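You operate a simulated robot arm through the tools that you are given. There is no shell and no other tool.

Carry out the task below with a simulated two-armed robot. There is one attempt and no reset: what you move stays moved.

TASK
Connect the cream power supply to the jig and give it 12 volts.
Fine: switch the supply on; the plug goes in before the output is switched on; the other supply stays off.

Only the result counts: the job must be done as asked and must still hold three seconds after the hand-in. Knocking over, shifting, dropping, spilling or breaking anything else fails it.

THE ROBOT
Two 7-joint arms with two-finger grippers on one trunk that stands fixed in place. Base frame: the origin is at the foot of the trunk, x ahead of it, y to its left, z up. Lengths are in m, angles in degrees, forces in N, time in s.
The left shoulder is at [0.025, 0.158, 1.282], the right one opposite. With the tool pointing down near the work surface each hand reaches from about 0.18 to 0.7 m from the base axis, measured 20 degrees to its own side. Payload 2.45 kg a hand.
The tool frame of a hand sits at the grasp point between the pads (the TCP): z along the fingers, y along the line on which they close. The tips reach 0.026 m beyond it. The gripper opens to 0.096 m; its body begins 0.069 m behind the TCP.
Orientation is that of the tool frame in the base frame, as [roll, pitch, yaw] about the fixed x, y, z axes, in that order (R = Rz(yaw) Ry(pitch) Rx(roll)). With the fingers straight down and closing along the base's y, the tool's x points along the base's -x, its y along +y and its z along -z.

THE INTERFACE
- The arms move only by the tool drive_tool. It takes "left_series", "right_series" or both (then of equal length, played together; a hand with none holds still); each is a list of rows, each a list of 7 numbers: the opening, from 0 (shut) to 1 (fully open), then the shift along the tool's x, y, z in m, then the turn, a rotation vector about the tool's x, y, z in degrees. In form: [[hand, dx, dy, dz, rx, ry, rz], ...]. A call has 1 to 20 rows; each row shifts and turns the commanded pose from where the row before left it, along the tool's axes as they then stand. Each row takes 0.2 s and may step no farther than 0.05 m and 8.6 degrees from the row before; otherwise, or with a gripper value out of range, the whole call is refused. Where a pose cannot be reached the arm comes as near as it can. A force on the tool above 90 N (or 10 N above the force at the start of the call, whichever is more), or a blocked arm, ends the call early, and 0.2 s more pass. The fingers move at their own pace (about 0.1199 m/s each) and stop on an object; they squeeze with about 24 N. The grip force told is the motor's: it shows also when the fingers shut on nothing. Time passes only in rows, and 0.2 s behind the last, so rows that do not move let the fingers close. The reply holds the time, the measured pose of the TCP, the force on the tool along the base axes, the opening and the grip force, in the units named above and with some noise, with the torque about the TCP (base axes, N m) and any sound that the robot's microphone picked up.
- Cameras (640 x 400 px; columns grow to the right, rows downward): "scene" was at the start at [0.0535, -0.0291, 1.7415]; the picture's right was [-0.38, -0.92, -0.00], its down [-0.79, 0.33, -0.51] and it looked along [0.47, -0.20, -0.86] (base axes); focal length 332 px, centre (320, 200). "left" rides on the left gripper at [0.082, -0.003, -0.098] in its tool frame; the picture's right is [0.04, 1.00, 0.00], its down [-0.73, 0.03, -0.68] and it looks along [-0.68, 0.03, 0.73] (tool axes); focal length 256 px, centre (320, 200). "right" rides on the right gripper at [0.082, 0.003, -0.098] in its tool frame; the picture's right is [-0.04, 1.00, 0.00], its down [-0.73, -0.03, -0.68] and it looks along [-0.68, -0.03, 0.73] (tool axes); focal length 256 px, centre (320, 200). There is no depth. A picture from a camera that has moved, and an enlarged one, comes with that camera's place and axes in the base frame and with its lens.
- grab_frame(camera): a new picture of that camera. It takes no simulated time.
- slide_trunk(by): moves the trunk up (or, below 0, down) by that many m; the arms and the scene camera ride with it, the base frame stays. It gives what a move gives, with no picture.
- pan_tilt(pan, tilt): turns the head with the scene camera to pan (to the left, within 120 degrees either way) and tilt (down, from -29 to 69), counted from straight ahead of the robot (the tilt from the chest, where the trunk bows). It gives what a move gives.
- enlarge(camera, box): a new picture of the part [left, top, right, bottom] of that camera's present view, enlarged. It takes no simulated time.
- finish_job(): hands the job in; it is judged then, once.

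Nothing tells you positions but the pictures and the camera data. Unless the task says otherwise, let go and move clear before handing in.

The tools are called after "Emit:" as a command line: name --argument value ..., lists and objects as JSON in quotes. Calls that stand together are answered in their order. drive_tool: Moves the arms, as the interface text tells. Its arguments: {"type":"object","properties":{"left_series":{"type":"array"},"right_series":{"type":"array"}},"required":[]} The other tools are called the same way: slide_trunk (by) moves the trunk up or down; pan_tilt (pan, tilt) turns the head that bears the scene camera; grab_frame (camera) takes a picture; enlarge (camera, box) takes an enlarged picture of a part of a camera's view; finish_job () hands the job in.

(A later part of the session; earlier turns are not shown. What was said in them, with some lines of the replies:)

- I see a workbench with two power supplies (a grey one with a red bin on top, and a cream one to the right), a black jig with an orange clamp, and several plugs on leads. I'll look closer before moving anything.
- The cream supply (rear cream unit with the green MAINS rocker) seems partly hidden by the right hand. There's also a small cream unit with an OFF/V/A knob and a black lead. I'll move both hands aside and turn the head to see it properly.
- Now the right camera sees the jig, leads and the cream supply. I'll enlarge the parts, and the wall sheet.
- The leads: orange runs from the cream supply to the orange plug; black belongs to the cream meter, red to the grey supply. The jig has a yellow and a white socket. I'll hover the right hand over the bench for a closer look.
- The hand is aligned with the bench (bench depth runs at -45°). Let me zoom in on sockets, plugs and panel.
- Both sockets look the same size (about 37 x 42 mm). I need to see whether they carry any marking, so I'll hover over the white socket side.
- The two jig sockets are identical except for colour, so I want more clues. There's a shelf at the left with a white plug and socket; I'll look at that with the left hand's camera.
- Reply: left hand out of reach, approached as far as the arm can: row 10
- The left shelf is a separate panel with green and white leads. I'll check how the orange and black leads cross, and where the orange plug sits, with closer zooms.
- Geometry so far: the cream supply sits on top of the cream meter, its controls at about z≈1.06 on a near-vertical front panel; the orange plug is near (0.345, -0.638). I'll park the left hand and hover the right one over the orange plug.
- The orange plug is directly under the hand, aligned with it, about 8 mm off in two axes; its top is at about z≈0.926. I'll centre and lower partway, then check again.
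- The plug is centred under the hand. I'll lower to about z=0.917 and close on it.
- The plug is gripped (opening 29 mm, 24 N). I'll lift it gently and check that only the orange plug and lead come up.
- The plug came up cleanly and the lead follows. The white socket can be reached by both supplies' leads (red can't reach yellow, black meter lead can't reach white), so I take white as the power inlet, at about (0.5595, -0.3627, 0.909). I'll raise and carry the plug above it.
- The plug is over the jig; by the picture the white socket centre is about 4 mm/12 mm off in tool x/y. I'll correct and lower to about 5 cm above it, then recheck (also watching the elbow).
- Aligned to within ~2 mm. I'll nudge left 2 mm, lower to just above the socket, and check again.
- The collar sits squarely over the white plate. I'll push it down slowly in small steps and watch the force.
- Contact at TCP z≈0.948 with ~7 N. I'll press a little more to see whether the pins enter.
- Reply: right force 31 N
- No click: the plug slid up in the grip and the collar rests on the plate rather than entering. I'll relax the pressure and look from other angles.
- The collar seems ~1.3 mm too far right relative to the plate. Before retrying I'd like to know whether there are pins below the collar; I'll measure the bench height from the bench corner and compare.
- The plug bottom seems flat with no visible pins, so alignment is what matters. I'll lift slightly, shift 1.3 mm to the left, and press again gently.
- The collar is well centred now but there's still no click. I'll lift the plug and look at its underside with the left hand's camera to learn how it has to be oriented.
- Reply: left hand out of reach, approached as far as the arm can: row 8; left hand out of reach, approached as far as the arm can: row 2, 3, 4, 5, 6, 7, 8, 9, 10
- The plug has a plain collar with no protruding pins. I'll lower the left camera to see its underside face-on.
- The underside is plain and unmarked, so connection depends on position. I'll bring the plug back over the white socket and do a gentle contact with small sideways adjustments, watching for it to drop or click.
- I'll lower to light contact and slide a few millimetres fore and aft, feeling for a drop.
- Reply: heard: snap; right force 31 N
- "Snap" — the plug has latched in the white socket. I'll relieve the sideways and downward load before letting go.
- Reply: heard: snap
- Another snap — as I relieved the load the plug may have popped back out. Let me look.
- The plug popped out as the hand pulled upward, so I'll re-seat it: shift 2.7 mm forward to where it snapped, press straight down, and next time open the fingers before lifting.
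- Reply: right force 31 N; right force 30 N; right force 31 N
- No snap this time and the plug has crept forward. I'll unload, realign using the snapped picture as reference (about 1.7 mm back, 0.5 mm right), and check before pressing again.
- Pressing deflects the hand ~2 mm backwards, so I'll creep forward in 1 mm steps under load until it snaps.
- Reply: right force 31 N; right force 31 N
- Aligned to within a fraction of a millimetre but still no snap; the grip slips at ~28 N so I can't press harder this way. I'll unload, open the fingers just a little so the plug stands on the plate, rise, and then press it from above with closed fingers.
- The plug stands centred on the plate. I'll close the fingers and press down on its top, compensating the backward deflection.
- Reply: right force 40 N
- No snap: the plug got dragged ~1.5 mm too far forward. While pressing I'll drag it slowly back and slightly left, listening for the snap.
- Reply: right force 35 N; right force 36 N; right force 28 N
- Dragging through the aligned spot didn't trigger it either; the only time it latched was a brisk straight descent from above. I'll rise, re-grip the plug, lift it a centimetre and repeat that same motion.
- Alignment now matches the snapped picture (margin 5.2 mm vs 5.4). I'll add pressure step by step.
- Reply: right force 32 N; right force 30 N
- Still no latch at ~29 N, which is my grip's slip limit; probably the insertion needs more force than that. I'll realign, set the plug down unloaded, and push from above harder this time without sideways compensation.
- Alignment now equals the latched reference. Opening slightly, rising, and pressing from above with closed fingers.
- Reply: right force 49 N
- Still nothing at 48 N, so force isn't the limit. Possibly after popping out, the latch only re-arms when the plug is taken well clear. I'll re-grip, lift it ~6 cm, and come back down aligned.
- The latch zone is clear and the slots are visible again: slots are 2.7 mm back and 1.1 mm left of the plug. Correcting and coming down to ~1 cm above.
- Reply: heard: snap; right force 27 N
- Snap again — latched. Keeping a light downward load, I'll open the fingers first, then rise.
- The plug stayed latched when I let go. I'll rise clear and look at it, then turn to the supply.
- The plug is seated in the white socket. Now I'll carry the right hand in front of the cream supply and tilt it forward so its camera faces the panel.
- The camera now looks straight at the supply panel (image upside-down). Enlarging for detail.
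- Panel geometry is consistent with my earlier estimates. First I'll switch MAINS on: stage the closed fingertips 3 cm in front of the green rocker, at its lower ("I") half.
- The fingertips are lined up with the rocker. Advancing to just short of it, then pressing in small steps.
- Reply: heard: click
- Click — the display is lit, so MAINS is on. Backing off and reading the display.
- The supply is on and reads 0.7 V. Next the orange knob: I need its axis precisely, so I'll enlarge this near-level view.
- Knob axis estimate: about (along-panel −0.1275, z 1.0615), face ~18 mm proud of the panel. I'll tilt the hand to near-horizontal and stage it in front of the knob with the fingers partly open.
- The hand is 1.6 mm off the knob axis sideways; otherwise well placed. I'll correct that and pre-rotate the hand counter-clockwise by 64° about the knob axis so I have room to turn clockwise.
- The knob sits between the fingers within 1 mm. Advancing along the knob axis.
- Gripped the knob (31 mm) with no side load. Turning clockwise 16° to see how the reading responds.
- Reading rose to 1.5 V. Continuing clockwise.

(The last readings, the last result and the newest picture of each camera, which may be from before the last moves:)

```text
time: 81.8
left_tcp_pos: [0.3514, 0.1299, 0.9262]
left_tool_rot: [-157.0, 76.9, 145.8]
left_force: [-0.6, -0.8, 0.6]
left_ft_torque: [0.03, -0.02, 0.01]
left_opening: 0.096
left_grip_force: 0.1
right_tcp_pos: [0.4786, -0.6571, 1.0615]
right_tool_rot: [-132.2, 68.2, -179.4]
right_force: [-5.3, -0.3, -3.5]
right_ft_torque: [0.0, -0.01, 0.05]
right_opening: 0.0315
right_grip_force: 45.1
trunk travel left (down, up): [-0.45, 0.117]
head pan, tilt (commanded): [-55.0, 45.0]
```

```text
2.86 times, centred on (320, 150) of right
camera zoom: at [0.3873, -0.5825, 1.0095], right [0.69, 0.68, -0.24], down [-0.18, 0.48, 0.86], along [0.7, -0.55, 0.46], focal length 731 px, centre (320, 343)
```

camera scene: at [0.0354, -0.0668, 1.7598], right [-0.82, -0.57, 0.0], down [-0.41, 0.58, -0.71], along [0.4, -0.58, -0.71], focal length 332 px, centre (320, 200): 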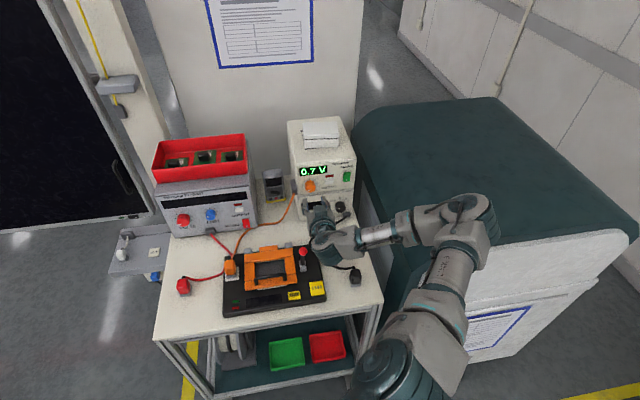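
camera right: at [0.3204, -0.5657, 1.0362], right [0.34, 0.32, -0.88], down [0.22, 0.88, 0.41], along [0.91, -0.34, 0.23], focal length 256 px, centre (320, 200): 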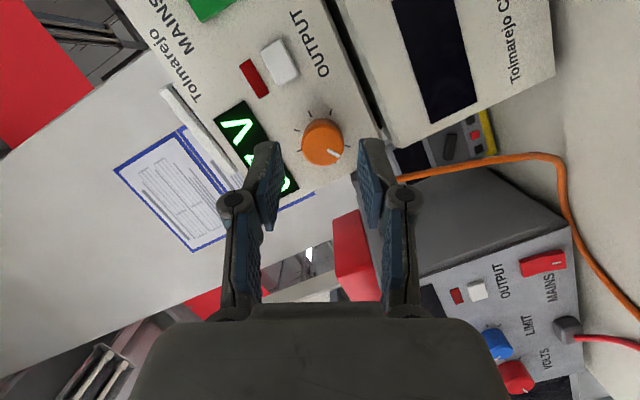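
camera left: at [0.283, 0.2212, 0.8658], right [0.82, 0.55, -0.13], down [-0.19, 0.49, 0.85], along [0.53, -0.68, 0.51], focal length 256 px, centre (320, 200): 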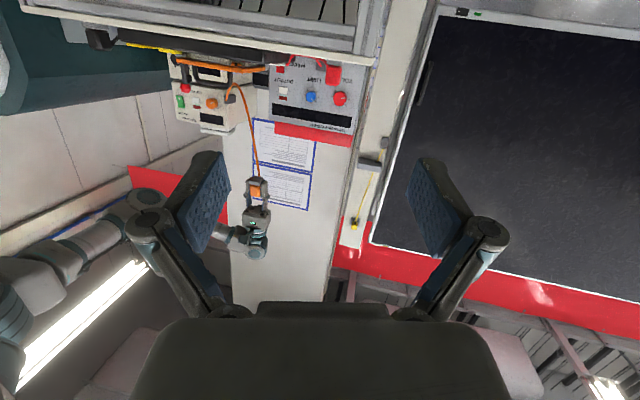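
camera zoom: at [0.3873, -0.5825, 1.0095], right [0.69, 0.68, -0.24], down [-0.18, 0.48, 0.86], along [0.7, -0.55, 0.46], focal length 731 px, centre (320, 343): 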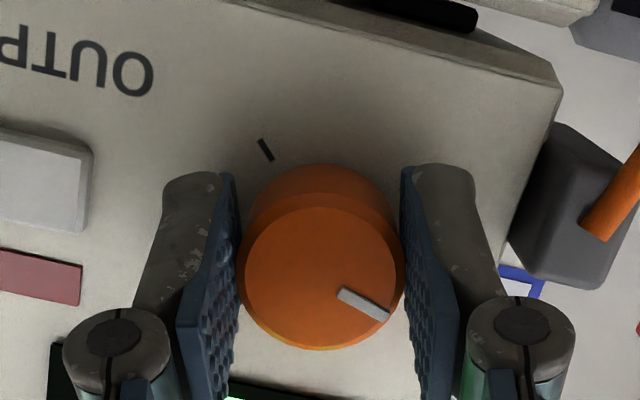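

About 0.053 V per degree and no slip in the fingers (0–15 V type range), so I need roughly 160° more in two strokes. Continuing this stroke.

Emit:
drive_tool --right_series '[[0, 0, 0, 0, -2.07, 0, 7.73], [0, 0, 0, 0, -2.07, 0, 7.73], [0, 0, 0, 0, -2.07, 0, 7.73], [0, 0, 0, 0, -2.07, 0, 7.73], [0, 0, 0, 0, 0, 0, 0]]'

Emit:
enlarge --camera "scene" --box '[260, 110, 400, 280]'

Emit:
grab_frame --camera "right"

```text
time: 83.0
left_tcp_pos: [0.3523, 0.131, 0.9255]
left_tool_rot: [-157.0, 76.7, 145.8]
left_force: [0.1, -0.7, 0.1]
left_ft_torque: [0.01, 0.02, -0.02]
left_opening: 0.096
left_grip_force: 0.1
right_tcp_pos: [0.4779, -0.6565, 1.0613]
right_tool_rot: [131.7, 68.2, 88.9]
right_force: [-4.8, -0.5, -2.5]
right_ft_torque: [0.05, 0.06, -0.27]
right_opening: 0.0311
right_grip_force: 45.3
trunk travel left (down, up): [-0.45, 0.117]
head pan, tilt (commanded): [-55.0, 45.0]
```

```text
2.35 times, centred on (330, 195) of scene
camera zoom: at [0.0348, -0.0676, 1.7597], right [-0.82, -0.57, 0.0], down [-0.41, 0.58, -0.71], along [0.4, -0.58, -0.71], focal length 781 px, centre (296, 212)
```

zoom: 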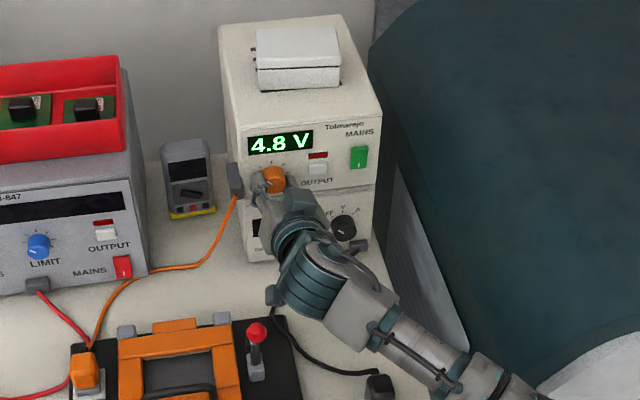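

```text
taken
camera right: at [0.4078, -0.562, 1.0114], right [0.68, 0.66, 0.31], down [-0.52, 0.14, 0.84], along [0.52, -0.73, 0.44], focal length 256 px, centre (320, 200)
```

right: 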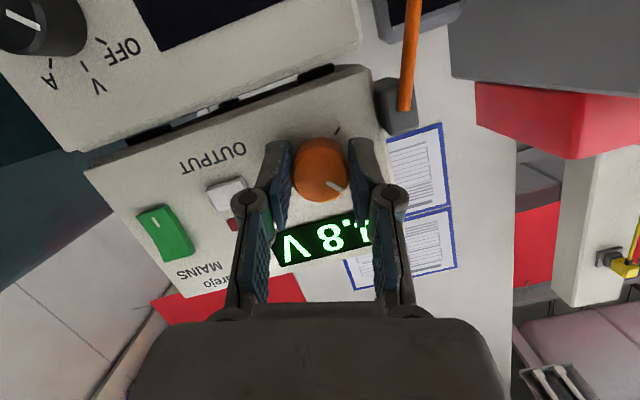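

Emit:
drive_tool --right_series '[[0, 0, 0, 0, -2.07, 0, 7.73], [0, 0, 0, 0, -2.07, 0, 7.73], [0, 0, 0, 0, -2.07, 0, 7.73], [0, 0, 0, 0, -2.07, 0, 7.73], [0, 0, 0, 0, 0, 0, 0]]'

Emit:
enlarge --camera "scene" --box '[260, 110, 400, 280]'

Emit:
grab_frame --camera "right"

```text
time: 84.2
left_tcp_pos: [0.352, 0.1299, 0.926]
left_tool_rot: [-157.1, 76.8, 145.7]
left_force: [0.3, -0.2, 0.4]
left_ft_torque: [-0.01, 0.0, 0.0]
left_opening: 0.096
left_grip_force: 0.0
right_tcp_pos: [0.4772, -0.6576, 1.0602]
right_tool_rot: [103.0, 40.2, 64.6]
right_force: [-5.8, -1.2, -4.5]
right_ft_torque: [0.13, 0.14, -0.39]
right_opening: 0.031
right_grip_force: 45.1
trunk travel left (down, up): [-0.45, 0.117]
head pan, tilt (commanded): [-55.0, 45.0]
```

```text
2.35 times, centred on (330, 195) of scene
camera zoom: at [0.0345, -0.068, 1.7597], right [-0.82, -0.57, 0.0], down [-0.41, 0.58, -0.71], along [0.4, -0.58, -0.71], focal length 781 px, centre (296, 212)
```

zoom: 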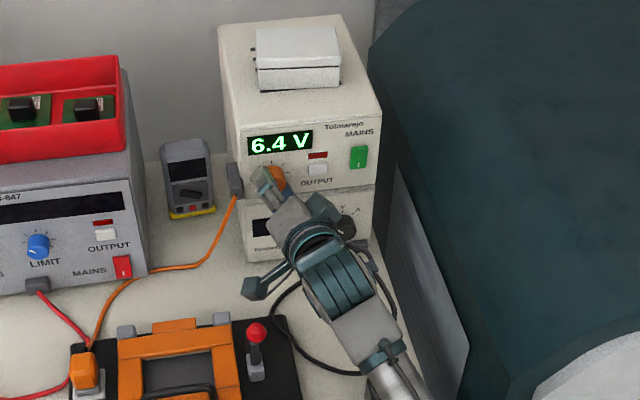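

```text
taken
camera right: at [0.4245, -0.5452, 1.0285], right [0.46, 0.44, 0.77], down [-0.81, -0.15, 0.57], along [0.37, -0.88, 0.29], focal length 256 px, centre (320, 200)
```

right: 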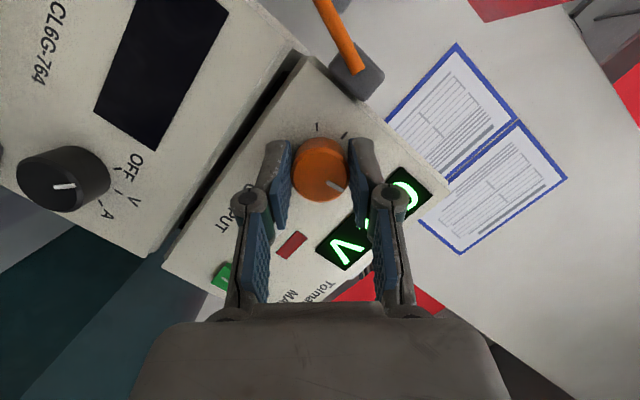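

6.4 V. Two more steps, then I'll release, rotate the open hand back, and re-grip.

Emit:
drive_tool --right_series '[[0, 0, 0, 0, -2.07, 0, 7.73], [0, 0, 0, 0, -2.07, 0, 7.73], [0, 0, 0, 0, 0, 0, 0]]'

Emit:
enlarge --camera "scene" --box '[260, 110, 400, 280]'

```text
time: 85.0
left_tcp_pos: [0.3509, 0.1308, 0.9266]
left_tool_rot: [-157.2, 76.8, 145.7]
left_force: [0.3, -0.1, -0.5]
left_ft_torque: [0.0, 0.0, -0.03]
left_opening: 0.096
left_grip_force: 0.1
right_tcp_pos: [0.4771, -0.6575, 1.0603]
right_tool_rot: [97.0, 24.9, 61.5]
right_force: [-10.4, -2.4, -6.4]
right_ft_torque: [-0.05, -0.05, -0.6]
right_opening: 0.0313
right_grip_force: 44.4
trunk travel left (down, up): [-0.45, 0.117]
head pan, tilt (commanded): [-55.0, 45.0]
```

```text
2.35 times, centred on (330, 195) of scene
camera zoom: at [0.0338, -0.0686, 1.7597], right [-0.82, -0.57, 0.0], down [-0.41, 0.58, -0.71], along [0.41, -0.58, -0.71], focal length 781 px, centre (296, 212)
```

zoom: 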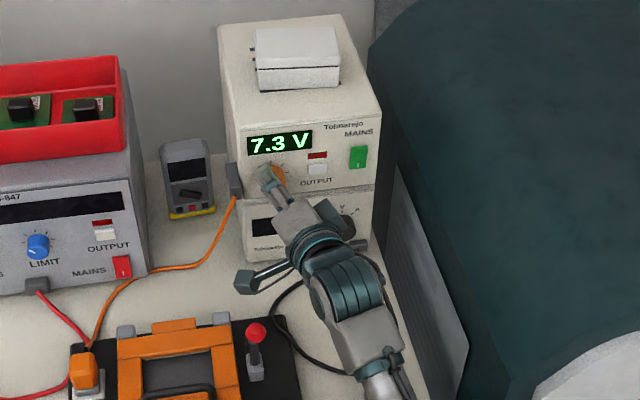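

7.3 V. Releasing, backing off along the axis, and rotating the hand back 128° for the next stroke.

Emit:
drive_tool --right_series '[[0.44, 0, 0, 0, 0, 0, 0], [0.44, 0, 0, 0, 0, 0, 0], [0.44, 0.0045, 0, -0.0169, 0, 0, 0], [0.44, 0.0045, 0, -0.0169, 0, 0, 0]]'

Emit:
enlarge --camera "scene" --box '[260, 110, 400, 280]'

Emit:
enlarge --camera "right" --box '[240, 80, 400, 220]'

```text
time: 86.0
left_tcp_pos: [0.3519, 0.1323, 0.9263]
left_tool_rot: [-156.7, 76.9, 146.0]
left_force: [0.1, -0.2, -0.3]
left_ft_torque: [-0.02, 0.03, -0.01]
left_opening: 0.0956
left_grip_force: 0.1
right_tcp_pos: [0.4528, -0.6316, 1.0613]
right_tool_rot: [97.0, 25.1, 61.7]
right_force: [-0.4, 1.1, 0.6]
right_ft_torque: [0.01, -0.03, -0.01]
right_opening: 0.0422
right_grip_force: 0.0
trunk travel left (down, up): [-0.45, 0.117]
head pan, tilt (commanded): [-55.0, 45.0]
```

```text
2.35 times, centred on (330, 195) of scene
camera zoom: at [0.0353, -0.0648, 1.7599], right [-0.82, -0.57, 0.0], down [-0.41, 0.58, -0.71], along [0.4, -0.58, -0.71], focal length 781 px, centre (296, 212)
```

zoom: 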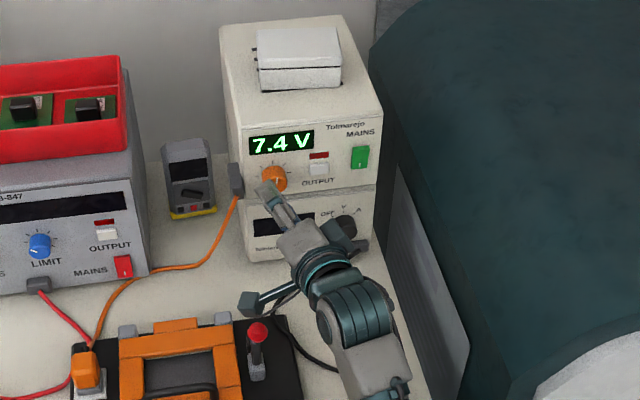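

```text
2.86 times, centred on (320, 150) of right
camera zoom: at [0.4056, -0.5136, 1.0423], right [0.29, 0.28, 0.92], down [-0.9, -0.24, 0.36], along [0.32, -0.93, 0.18], focal length 731 px, centre (320, 343)
```

zoom: 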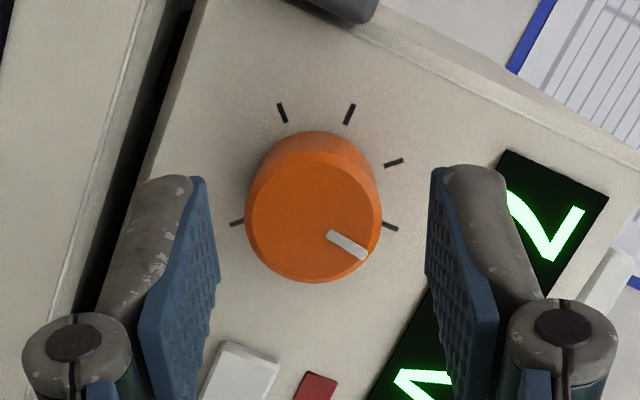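

Emit:
drive_tool --right_series '[[0.44, 0, -0.0012, 0, 2.07, 0, -7.73], [0.44, 0, 0, 0, 2.07, 0, -7.73], [0.44, 0, 0, 0, 2.07, 0, -7.73], [0.44, 0, 0, 0, 2.07, 0, -7.73], [0.44, 0, 0, 0, 2.07, 0, -7.73], [0.44, 0, 0, 0, 2.07, 0, -7.73], [0.44, 0, 0, 0, 2.07, 0, -7.73], [0.44, 0, 0, 0, 2.07, 0, -7.73], [0.44, 0, 0, 0, 2.07, 0, -7.73], [0.44, 0, 0, 0, 2.07, 0, -7.73], [0.44, 0, 0, 0, 2.07, 0, -7.73], [0.44, 0, 0, 0, 2.07, 0, -7.73], [0.44, 0, 0, 0, 2.07, 0, -7.73], [0.44, 0, 0, 0, 2.07, 0, -7.73], [0.44, 0, 0, 0, 2.07, 0, -7.73], [0.44, 0, 0, 0, 2.07, 0, -7.73], [0.44, 0, 0, 0, 0, 0, 0]]'

Emit:
enlarge --camera "right" --box '[240, 80, 400, 220]'

```text
time: 89.6
left_tcp_pos: [0.3526, 0.1314, 0.9254]
left_tool_rot: [-156.8, 76.9, 146.0]
left_force: [-0.3, -0.8, -0.4]
left_ft_torque: [-0.02, 0.0, -0.02]
left_opening: 0.0962
left_grip_force: 0.1
right_tcp_pos: [0.4524, -0.6314, 1.0604]
right_tool_rot: [-96.9, 24.9, -151.5]
right_force: [0.4, 0.6, 0.1]
right_ft_torque: [0.01, -0.02, 0.0]
right_opening: 0.0425
right_grip_force: 0.0
trunk travel left (down, up): [-0.45, 0.117]
head pan, tilt (commanded): [-55.0, 45.0]
```

```text
2.86 times, centred on (320, 150) of right
camera zoom: at [0.3375, -0.5824, 1.0347], right [0.34, 0.32, -0.88], down [0.22, 0.88, 0.41], along [0.91, -0.34, 0.23], focal length 731 px, centre (320, 343)
```

zoom: 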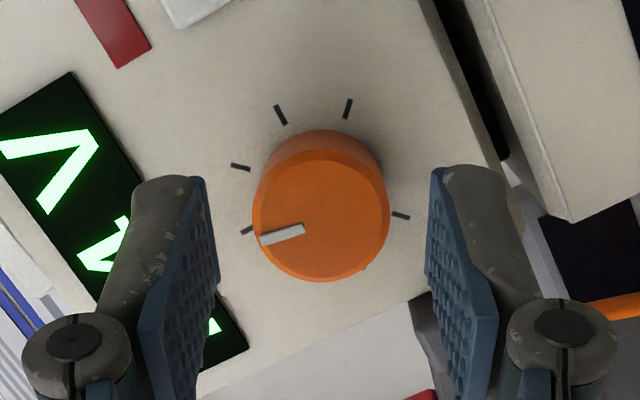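

Aligned again; advancing and gripping for the second stroke.

Emit:
drive_tool --right_series '[[0.44, -0.0031, 0, 0.0118, 0, 0, 0], [0.44, -0.0031, 0, 0.0118, 0, 0, 0], [0.44, -0.0031, 0, 0.0116, 0, 0, 0], [0.44, 0, 0, 0, 0, 0, 0], [0.2, 0, 0, 0, 0, 0, 0], [0, 0, 0, 0, 0, 0, 0], [0, 0, 0, 0, 0, 0, 0]]'

Emit:
enlarge --camera "right" --box '[240, 80, 400, 220]'

Emit:
enlarge --camera "scene" --box '[260, 110, 400, 280]'

```text
time: 91.2
left_tcp_pos: [0.3521, 0.1311, 0.9249]
left_tool_rot: [-156.7, 76.9, 145.9]
left_force: [0.7, -0.1, -0.1]
left_ft_torque: [0.01, 0.01, -0.03]
left_opening: 0.0959
left_grip_force: 0.1
right_tcp_pos: [0.4776, -0.6573, 1.0613]
right_tool_rot: [-97.0, 25.1, -151.6]
right_force: [-0.4, 0.3, -1.2]
right_ft_torque: [0.06, 0.04, 0.11]
right_opening: 0.0315
right_grip_force: 44.8
trunk travel left (down, up): [-0.45, 0.117]
head pan, tilt (commanded): [-55.0, 45.0]
```

```text
2.86 times, centred on (320, 150) of right
camera zoom: at [0.3632, -0.6084, 1.0349], right [0.34, 0.33, -0.88], down [0.22, 0.88, 0.41], along [0.91, -0.34, 0.23], focal length 731 px, centre (320, 343)
```

zoom: 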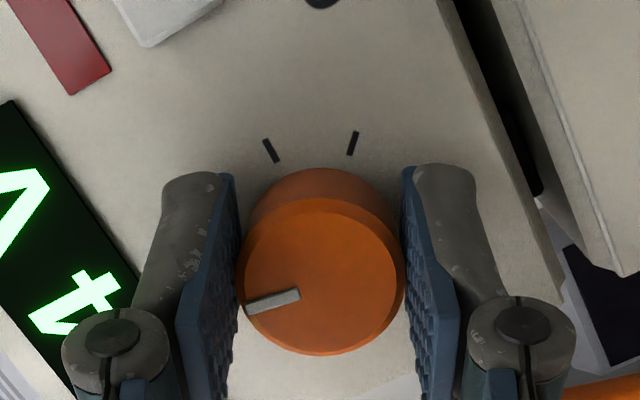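

```text
2.35 times, centred on (330, 195) of scene
camera zoom: at [0.0367, -0.0656, 1.7598], right [-0.82, -0.57, 0.0], down [-0.41, 0.58, -0.71], along [0.4, -0.58, -0.71], focal length 781 px, centre (296, 212)
```

zoom: 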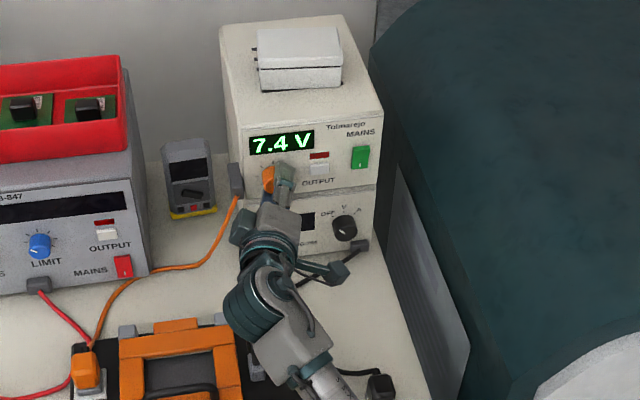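

Gripped at 7.4 V. Turning clockwise 72° first.

Emit:
drive_tool --right_series '[[0, 0, 0, 0, -2.07, 0, 7.73], [0, 0, 0, 0, -2.07, 0, 7.73], [0, 0, 0, 0, -2.07, 0, 7.73], [0, 0, 0, 0, -2.07, 0, 7.73], [0, 0, 0, 0, -2.07, 0, 7.73], [0, 0, 0, 0, -2.07, 0, 7.73], [0, 0, 0, 0, -2.07, 0, 7.73], [0, 0, 0, 0, -2.07, 0, 7.73], [0, 0, 0, 0, -2.07, 0, 7.73], [0, 0, 0, 0, 0, 0, 0]]'

Emit:
enlarge --camera "scene" --box '[260, 110, 400, 280]'

```text
time: 93.4
left_tcp_pos: [0.3526, 0.1306, 0.9247]
left_tool_rot: [-156.8, 76.8, 145.9]
left_force: [-0.4, 0.9, 0.3]
left_ft_torque: [-0.03, -0.02, -0.01]
left_opening: 0.0959
left_grip_force: 0.1
right_tcp_pos: [0.4783, -0.6579, 1.0607]
right_tool_rot: [150.8, 73.1, 107.1]
right_force: [-0.8, -2.2, 1.0]
right_ft_torque: [-0.35, -0.33, 0.01]
right_opening: 0.0313
right_grip_force: 45.1
trunk travel left (down, up): [-0.45, 0.117]
head pan, tilt (commanded): [-55.0, 45.0]
```

```text
2.35 times, centred on (330, 195) of scene
camera zoom: at [0.0361, -0.0661, 1.7598], right [-0.82, -0.57, 0.0], down [-0.41, 0.58, -0.71], along [0.4, -0.58, -0.71], focal length 781 px, centre (296, 212)
```

zoom: 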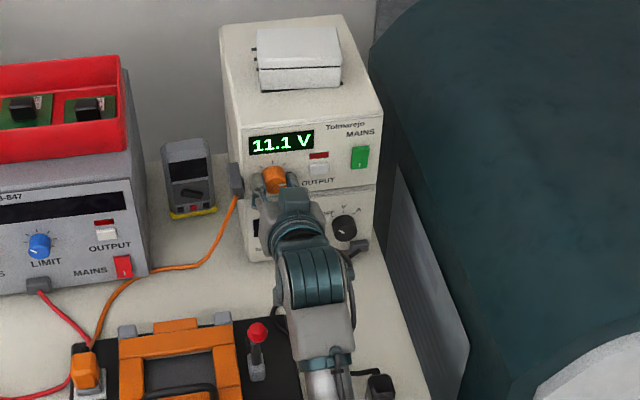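

11.1 V. Another 14° then fine-tune.

Emit:
drive_tool --right_series '[[0, 0, 0, 0, -1.81, 0, 6.76], [0, 0, 0, 0, -1.81, 0, 6.76], [0, 0, 0, 0, 0, 0, 0]]'

Emit:
enlarge --camera "scene" --box '[290, 140, 360, 200]'

```text
time: 94.2
left_tcp_pos: [0.352, 0.1308, 0.9268]
left_tool_rot: [-156.8, 76.8, 146.1]
left_force: [0.2, -0.6, -0.3]
left_ft_torque: [0.01, 0.0, 0.0]
left_opening: 0.0958
left_grip_force: 0.0
right_tcp_pos: [0.479, -0.6578, 1.0622]
right_tool_rot: [122.3, 63.7, 80.2]
right_force: [1.4, -2.6, 4.3]
right_ft_torque: [0.17, 0.17, 0.21]
right_opening: 0.0314
right_grip_force: 45.4
trunk travel left (down, up): [-0.45, 0.117]
head pan, tilt (commanded): [-55.0, 45.0]
```

```text
6.67 times, centred on (325, 170) of scene
camera zoom: at [0.0361, -0.066, 1.7598], right [-0.82, -0.57, 0.0], down [-0.41, 0.58, -0.71], along [0.4, -0.58, -0.71], focal length 2212 px, centre (287, 400)
```

zoom: 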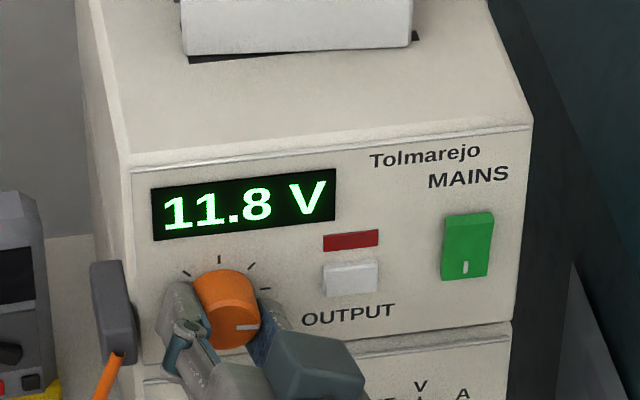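

Emit:
drive_tool --right_series '[[0, 0, 0, 0, -0.78, 0, 2.9], [0, 0, 0, 0, 0, 0, 0]]'

Emit:
enlarge --camera "scene" --box '[290, 140, 360, 200]'

```text
time: 94.8
left_tcp_pos: [0.3521, 0.1311, 0.926]
left_tool_rot: [-156.8, 76.8, 145.9]
left_force: [-0.4, -0.2, 0.1]
left_ft_torque: [0.02, 0.0, 0.01]
left_opening: 0.096
left_grip_force: 0.0
right_tcp_pos: [0.4781, -0.6579, 1.0609]
right_tool_rot: [118.6, 61.1, 77.0]
right_force: [1.8, -3.4, 3.5]
right_ft_torque: [-0.15, -0.15, 0.01]
right_opening: 0.0315
right_grip_force: 45.8
trunk travel left (down, up): [-0.45, 0.117]
head pan, tilt (commanded): [-55.0, 45.0]
```

```text
6.67 times, centred on (325, 170) of scene
camera zoom: at [0.0361, -0.0659, 1.7598], right [-0.82, -0.57, 0.0], down [-0.41, 0.58, -0.71], along [0.4, -0.58, -0.71], focal length 2212 px, centre (287, 400)
```

zoom: 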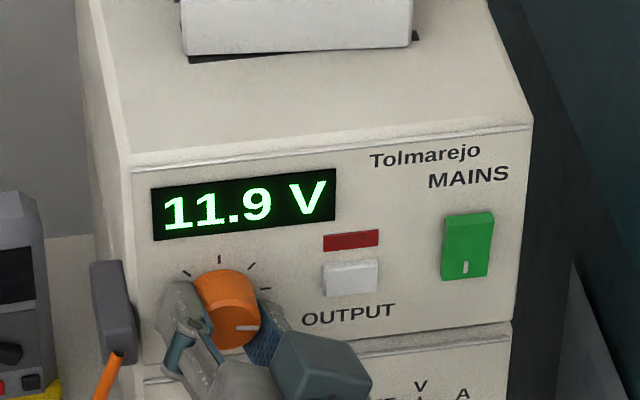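

Emit:
drive_tool --right_series '[[0, 0, 0, 0, -0.47, 0, 1.74], [0, 0, 0, 0, 0, 0, 0]]'

Emit:
enlarge --camera "scene" --box '[290, 140, 360, 200]'

```text
time: 95.4
left_tcp_pos: [0.3507, 0.1317, 0.9259]
left_tool_rot: [-156.8, 76.8, 146.0]
left_force: [-0.3, -0.1, 0.3]
left_ft_torque: [-0.02, -0.01, -0.01]
left_opening: 0.0962
left_grip_force: 0.0
right_tcp_pos: [0.4784, -0.6573, 1.0607]
right_tool_rot: [116.9, 59.6, 75.4]
right_force: [1.7, -4.2, 3.8]
right_ft_torque: [-0.07, -0.1, -0.02]
right_opening: 0.0312
right_grip_force: 45.2
trunk travel left (down, up): [-0.45, 0.117]
head pan, tilt (commanded): [-55.0, 45.0]
```

```text
6.67 times, centred on (325, 170) of scene
camera zoom: at [0.0362, -0.0659, 1.7598], right [-0.82, -0.57, 0.0], down [-0.41, 0.58, -0.71], along [0.4, -0.58, -0.71], focal length 2212 px, centre (287, 400)
```

zoom: 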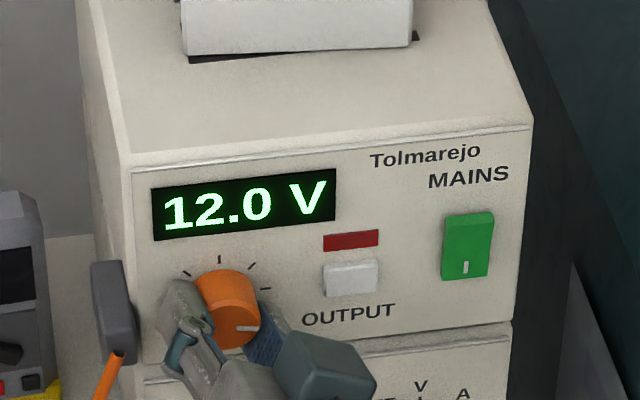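

12.0 V. Now opening the fingers and backing straight off, then checking the reading.

Emit:
drive_tool --right_series '[[0.42, 0, 0, 0, 0, 0, 0], [0.42, 0, 0, 0, 0, 0, 0], [0.42, 0.0045, 0, -0.0169, 0, 0, 0], [0.42, 0.0045, 0, -0.0169, 0, 0, 0], [0.42, 0.0078, 0, -0.029, 0, 0, 0]]'

Emit:
enlarge --camera "scene" --box '[290, 140, 360, 200]'

Emit:
grab_frame --camera "scene"

```text
time: 96.6
left_tcp_pos: [0.3517, 0.1326, 0.9259]
left_tool_rot: [-156.7, 76.9, 146.1]
left_force: [0.0, 0.1, -0.8]
left_ft_torque: [0.0, -0.01, -0.02]
left_opening: 0.0959
left_grip_force: 0.1
right_tcp_pos: [0.4319, -0.6104, 1.0614]
right_tool_rot: [116.9, 59.8, 75.5]
right_force: [0.6, 0.7, 0.0]
right_ft_torque: [0.03, -0.01, 0.03]
right_opening: 0.0405
right_grip_force: 0.1
trunk travel left (down, up): [-0.45, 0.117]
head pan, tilt (commanded): [-55.0, 45.0]
```

```text
6.67 times, centred on (325, 170) of scene
camera zoom: at [0.0348, -0.0634, 1.7599], right [-0.82, -0.57, 0.0], down [-0.41, 0.58, -0.71], along [0.4, -0.58, -0.71], focal length 2212 px, centre (287, 400)
```

zoom: 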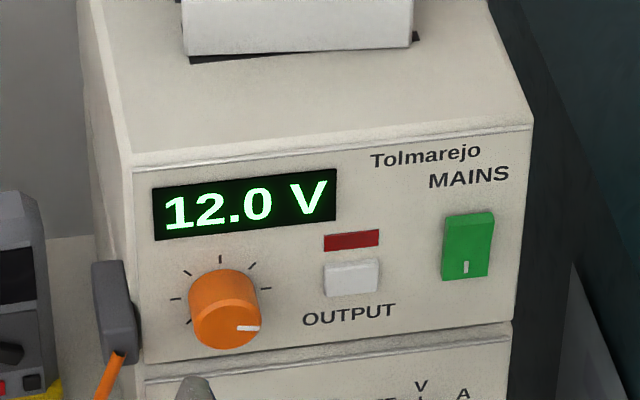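

```text
taken
camera scene: at [0.0348, -0.0634, 1.7599], right [-0.82, -0.57, 0.0], down [-0.41, 0.58, -0.71], along [0.4, -0.58, -0.71], focal length 332 px, centre (320, 200)
```

scene: 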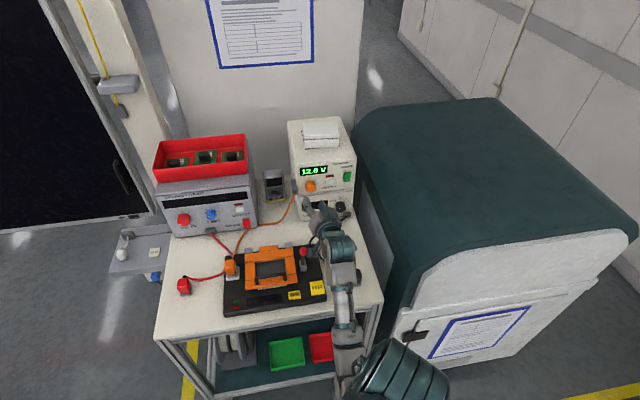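

12.0 V holds after release. Before switching the output on, let me confirm the plug is still seated and the jig is undisturbed.

Emit:
enlarge --camera "scene" --box '[165, 230, 345, 325]'

Emit:
drive_tool --right_series '[[0.2, 0, 0, 0, 1.73, 0, -6.47], [0, 0, 0, 0, 1.73, 0, -6.47], [0, 0, 0, 0, 1.73, 0, -6.47], [0, 0, 0, 0, 1.73, 0, -6.47], [0, 0, -0.032, 0, 0, 0, 0], [0, 0, -0.0318, 0, 0, 0, 0], [0, 0, 0, 0, 0, 0, 0]]'

Emit:
grab_frame --camera "right"

```text
3.56 times, centred on (255, 278) of scene
camera zoom: at [0.0348, -0.0634, 1.7599], right [-0.82, -0.57, 0.0], down [-0.41, 0.58, -0.71], along [0.4, -0.58, -0.71], focal length 1180 px, centre (551, -76)
```

zoom: 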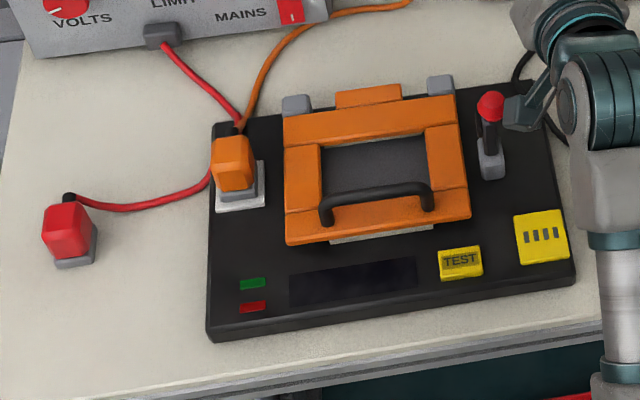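

```text
time: 98.2
left_tcp_pos: [0.353, 0.1295, 0.9254]
left_tool_rot: [-156.8, 76.8, 146.0]
left_force: [-0.4, -0.2, 0.4]
left_ft_torque: [0.02, 0.01, 0.05]
left_opening: 0.0961
left_grip_force: 0.2
right_tcp_pos: [0.3869, -0.6565, 1.0591]
right_tool_rot: [-179.8, 75.0, 135.1]
right_force: [0.2, -0.2, 0.8]
right_ft_torque: [0.0, 0.0, 0.0]
right_opening: 0.0
right_grip_force: 23.6
trunk travel left (down, up): [-0.45, 0.117]
head pan, tilt (commanded): [-55.0, 45.0]
```

```text
taken
camera right: at [0.3073, -0.5723, 1.0072], right [0.71, 0.7, 0.04], down [-0.35, 0.31, 0.88], along [0.61, -0.64, 0.47], focal length 256 px, centre (320, 200)
```

right: 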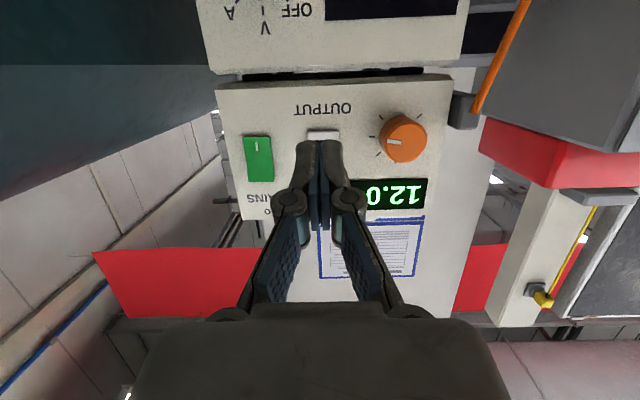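

Emit:
enlarge --camera "right" --box '[240, 80, 400, 220]'

```text
2.86 times, centred on (320, 150) of right
camera zoom: at [0.3073, -0.5723, 1.0072], right [0.71, 0.7, 0.04], down [-0.35, 0.31, 0.88], along [0.61, -0.64, 0.47], focal length 731 px, centre (320, 343)
```

zoom: 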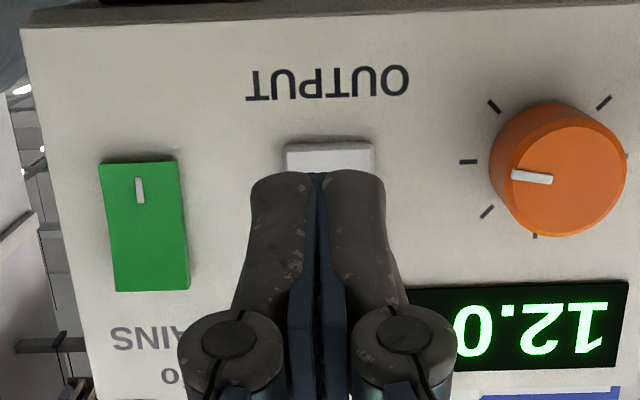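

The button is 1.8 mm to the left of the fingertip centre. I'll correct and approach, then press gently.

Emit:
drive_tool --right_series '[[0, -0.0047, 0.0018, 0.0177, 0, 0, 0], [0, -0.0047, 0, 0.0177, 0, 0, 0], [0, -0.0047, 0, 0.0177, 0, 0, 0], [0, 0, 0, 0, 0, 0, 0]]'

Emit:
enlarge --camera "right" --box '[240, 80, 400, 220]'

Emit:
enlarge --camera "scene" --box '[290, 140, 360, 200]'

```text
time: 99.2
left_tcp_pos: [0.3519, 0.132, 0.9262]
left_tool_rot: [-156.8, 76.8, 146.0]
left_force: [0.4, -0.9, 0.0]
left_ft_torque: [0.01, -0.03, -0.03]
left_opening: 0.0957
left_grip_force: 0.2
right_tcp_pos: [0.4269, -0.6941, 1.0605]
right_tool_rot: [179.8, 75.1, 135.0]
right_force: [-0.1, -0.8, 0.2]
right_ft_torque: [-0.03, 0.05, 0.0]
right_opening: 0.0
right_grip_force: 24.1
trunk travel left (down, up): [-0.45, 0.117]
head pan, tilt (commanded): [-55.0, 45.0]
```

```text
2.86 times, centred on (320, 150) of right
camera zoom: at [0.3473, -0.6101, 1.0075], right [0.71, 0.7, 0.04], down [-0.35, 0.31, 0.88], along [0.61, -0.64, 0.47], focal length 731 px, centre (320, 343)
```

zoom: 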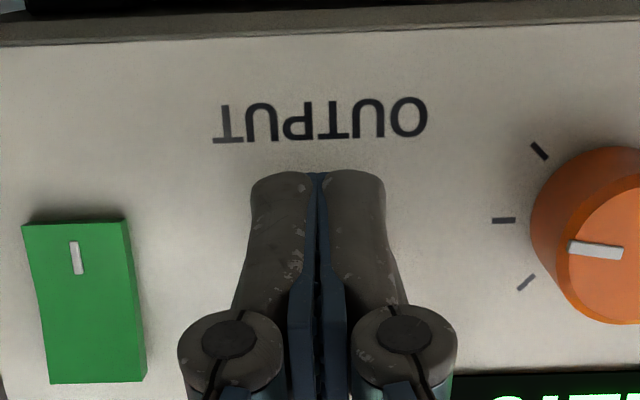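

```text
6.67 times, centred on (325, 170) of scene
camera zoom: at [0.0358, -0.0661, 1.7598], right [-0.82, -0.57, 0.0], down [-0.41, 0.58, -0.71], along [0.4, -0.58, -0.71], focal length 2212 px, centre (287, 400)
```

zoom: 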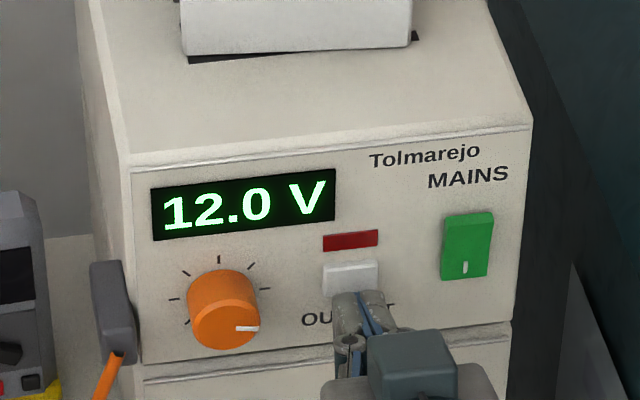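

Emit:
drive_tool --right_series '[[0, -0.0008, 0, 0.0029, 0, 0, 0], [0, -0.0008, 0, 0.0029, 0, 0, 0], [0, -0.0008, 0, 0.0029, 0, 0, 0]]'

Emit:
enlarge --camera "scene" --box '[290, 140, 360, 200]'

```text
time: 100.0
left_tcp_pos: [0.3513, 0.1302, 0.9253]
left_tool_rot: [-156.8, 76.8, 146.0]
left_force: [-0.7, -0.4, 0.4]
left_ft_torque: [0.0, 0.02, 0.0]
left_opening: 0.0959
left_grip_force: 0.0
right_tcp_pos: [0.4349, -0.7005, 1.0596]
right_tool_rot: [-180.0, 75.1, 135.1]
right_force: [-0.7, 0.4, 0.4]
right_ft_torque: [0.04, -0.05, 0.0]
right_opening: 0.0003
right_grip_force: 24.3
trunk travel left (down, up): [-0.45, 0.117]
head pan, tilt (commanded): [-55.0, 45.0]
```

```text
6.67 times, centred on (325, 170) of scene
camera zoom: at [0.0362, -0.0657, 1.7598], right [-0.82, -0.57, 0.0], down [-0.41, 0.58, -0.71], along [0.4, -0.58, -0.71], focal length 2212 px, centre (287, 400)
```

zoom: 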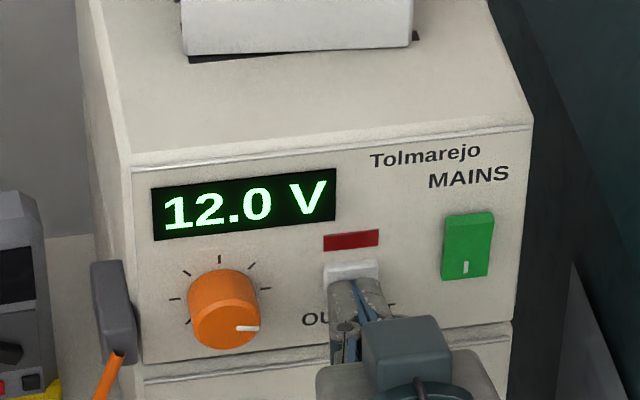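

Emit:
drive_tool --right_series '[[0, -0.0006, 0, 0.0022, 0, 0, 0], [0, -0.0006, 0, 0.0022, 0, 0, 0]]'

Emit:
enlarge --camera "scene" --box '[290, 140, 360, 200]'

```text
time: 100.6
left_tcp_pos: [0.3524, 0.1319, 0.9256]
left_tool_rot: [-156.7, 76.9, 146.1]
left_force: [-0.7, -0.2, 0.4]
left_ft_torque: [-0.03, -0.05, -0.01]
left_opening: 0.096
left_grip_force: 0.1
right_tcp_pos: [0.4369, -0.7023, 1.0599]
right_tool_rot: [-179.9, 75.2, 135.0]
right_force: [-1.7, 2.2, -0.2]
right_ft_torque: [0.04, 0.01, 0.0]
right_opening: 0.0061
right_grip_force: 28.1
trunk travel left (down, up): [-0.45, 0.117]
head pan, tilt (commanded): [-55.0, 45.0]
heard: click
```

```text
6.67 times, centred on (325, 170) of scene
camera zoom: at [0.0356, -0.065, 1.7598], right [-0.82, -0.57, 0.0], down [-0.41, 0.58, -0.71], along [0.4, -0.58, -0.71], focal length 2212 px, centre (287, 400)
```

zoom: 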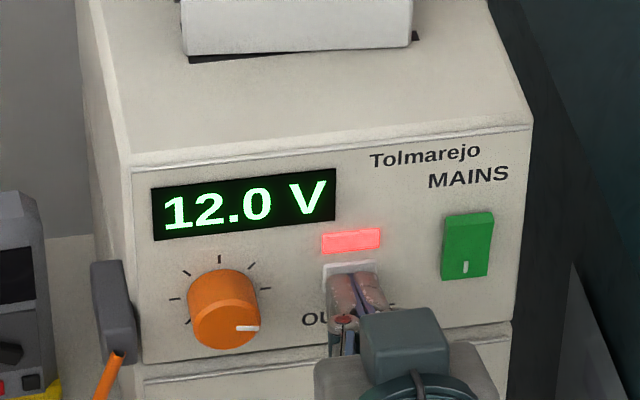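

Click — the OUTPUT lamp is lit at 12.0 V. Backing off straight, and checking the jig's display.

Emit:
drive_tool --right_series '[[0, 0.0026, 0, -0.0097, 0, 0, 0], [0, 0.0052, 0, -0.0193, 0, 0, 0], [0, 0.0104, 0, -0.0386, 0, 0, 0], [0, 0.0104, 0, -0.0386, 0, 0, 0]]'

Emit:
grab_frame --camera "scene"

Emit:
enlarge --camera "scene" --box '[165, 230, 345, 325]'

Emit:
enlarge --camera "scene" --box '[280, 130, 370, 220]'

```text
time: 101.6
left_tcp_pos: [0.3515, 0.1336, 0.9264]
left_tool_rot: [-156.5, 76.8, 146.2]
left_force: [0.6, -0.1, -0.3]
left_ft_torque: [-0.03, -0.01, 0.01]
left_opening: 0.0961
left_grip_force: 0.1
right_tcp_pos: [0.3578, -0.6224, 1.0611]
right_tool_rot: [-179.8, 75.3, 135.2]
right_force: [0.4, -0.9, 0.8]
right_ft_torque: [0.02, -0.01, 0.0]
right_opening: 0.0001
right_grip_force: 29.2
trunk travel left (down, up): [-0.45, 0.117]
head pan, tilt (commanded): [-55.0, 45.0]
```

```text
taken
camera scene: at [0.0337, -0.0623, 1.76], right [-0.82, -0.57, 0.0], down [-0.41, 0.58, -0.71], along [0.41, -0.58, -0.71], focal length 332 px, centre (320, 200)
```

scene: 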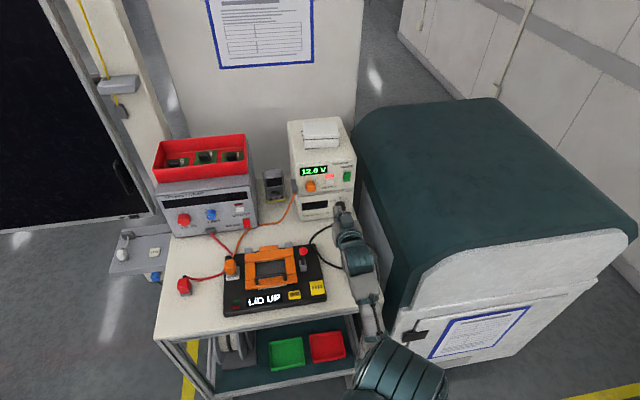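

```text
3.56 times, centred on (255, 278) of scene
camera zoom: at [0.0337, -0.0623, 1.76], right [-0.82, -0.57, 0.0], down [-0.41, 0.58, -0.71], along [0.41, -0.58, -0.71], focal length 1180 px, centre (551, -76)
```

zoom: 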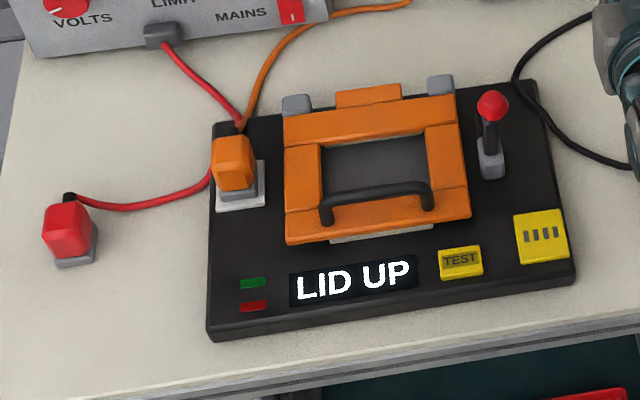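

```text
4.44 times, centred on (325, 175) of scene
camera zoom: at [0.0337, -0.0623, 1.76], right [-0.82, -0.57, 0.0], down [-0.41, 0.58, -0.71], along [0.41, -0.58, -0.71], focal length 1474 px, centre (298, 311)
```

zoom: 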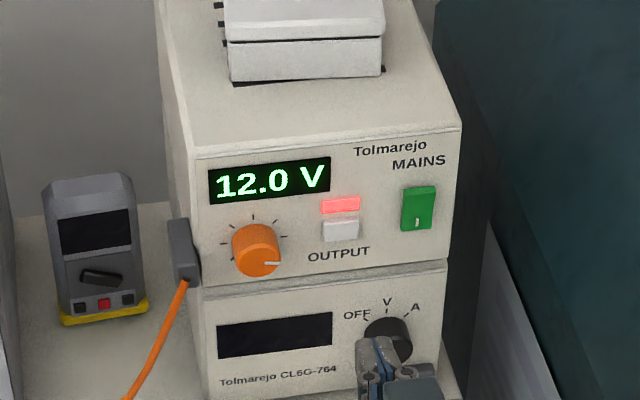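

The jig display now reads "LID UP", so it is powered from the cream supply at 12.0 V; the grey supply is untouched. I'll move the right hand up and clear.

Emit:
drive_tool --right_series '[[0, -0.0386, 0, -0.0104, 0, 0, 0], [0, -0.0386, 0, -0.0104, 0, 0, 0], [0, -0.0386, 0, -0.0104, 0, 0, 0], [0, -0.025, 0, -0.035, 0, 0, 0], [0, -0.025, 0, -0.035, 0, 0, 0], [0, 0, 0, 0, 0, 0, 0], [0, 0, 0, 0, 0, 0, 0]]'

Emit:
grab_frame --camera "scene"

Emit:
enlarge --camera "scene" --box '[140, 120, 380, 320]'

```text
time: 103.2
left_tcp_pos: [0.352, 0.132, 0.926]
left_tool_rot: [-156.8, 76.9, 146.0]
left_force: [-0.6, 0.6, 0.3]
left_ft_torque: [-0.01, 0.01, 0.01]
left_opening: 0.0961
left_grip_force: 0.1
right_tcp_pos: [0.3197, -0.5872, 1.2444]
right_tool_rot: [180.0, 75.0, 135.1]
right_force: [-0.3, -0.1, -0.2]
right_ft_torque: [0.0, 0.0, -0.02]
right_opening: 0.0001
right_grip_force: 28.8
trunk travel left (down, up): [-0.45, 0.117]
head pan, tilt (commanded): [-55.0, 45.0]
```

```text
taken
camera scene: at [0.0355, -0.0653, 1.7598], right [-0.82, -0.57, 0.0], down [-0.41, 0.58, -0.71], along [0.4, -0.58, -0.71], focal length 332 px, centre (320, 200)
```

scene: 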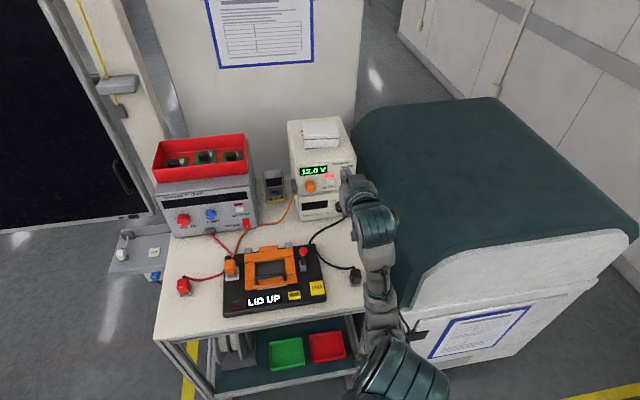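

```text
2.00 times, centred on (260, 220) of scene
camera zoom: at [0.0355, -0.0653, 1.7598], right [-0.82, -0.57, 0.0], down [-0.41, 0.58, -0.71], along [0.4, -0.58, -0.71], focal length 664 px, centre (440, 160)
```

zoom: 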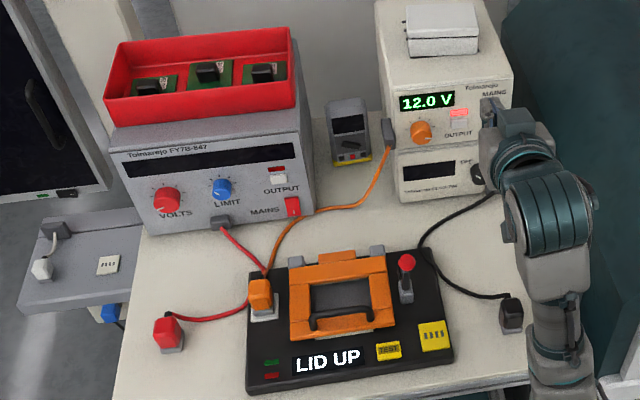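

The cream supply shows 12.0 V with its output lamp lit, and the jig shows "LID UP", so it is powered. The grey supply is off and both hands are clear, so I'm handing in.

Emit:
finish_job

```text
The job is handed in.
```

The cream supply is plugged into the jig, switched on and giving it 12.0 V. The jig's display lit up with "LID UP", so it is getting power.

- **Plug:** The orange plug is latched in the jig's white socket. The two sockets differ only in colour and carry no labels. I chose white because the leads I could see suggested it was the power inlet, and the jig lighting up bears that out. The plug latched once, popped out as I unloaded it, and latched again on a fresh approach. It stayed in when I let go.
- **Order:** The plug went in first, then mains on, then the voltage set to 12.0 V, then the output on.
- **Everything else:** The grey supply was not touched and stays off. The other plugs, the lever and the rest of the bench look undisturbed in the last pictures, and both hands are clear.
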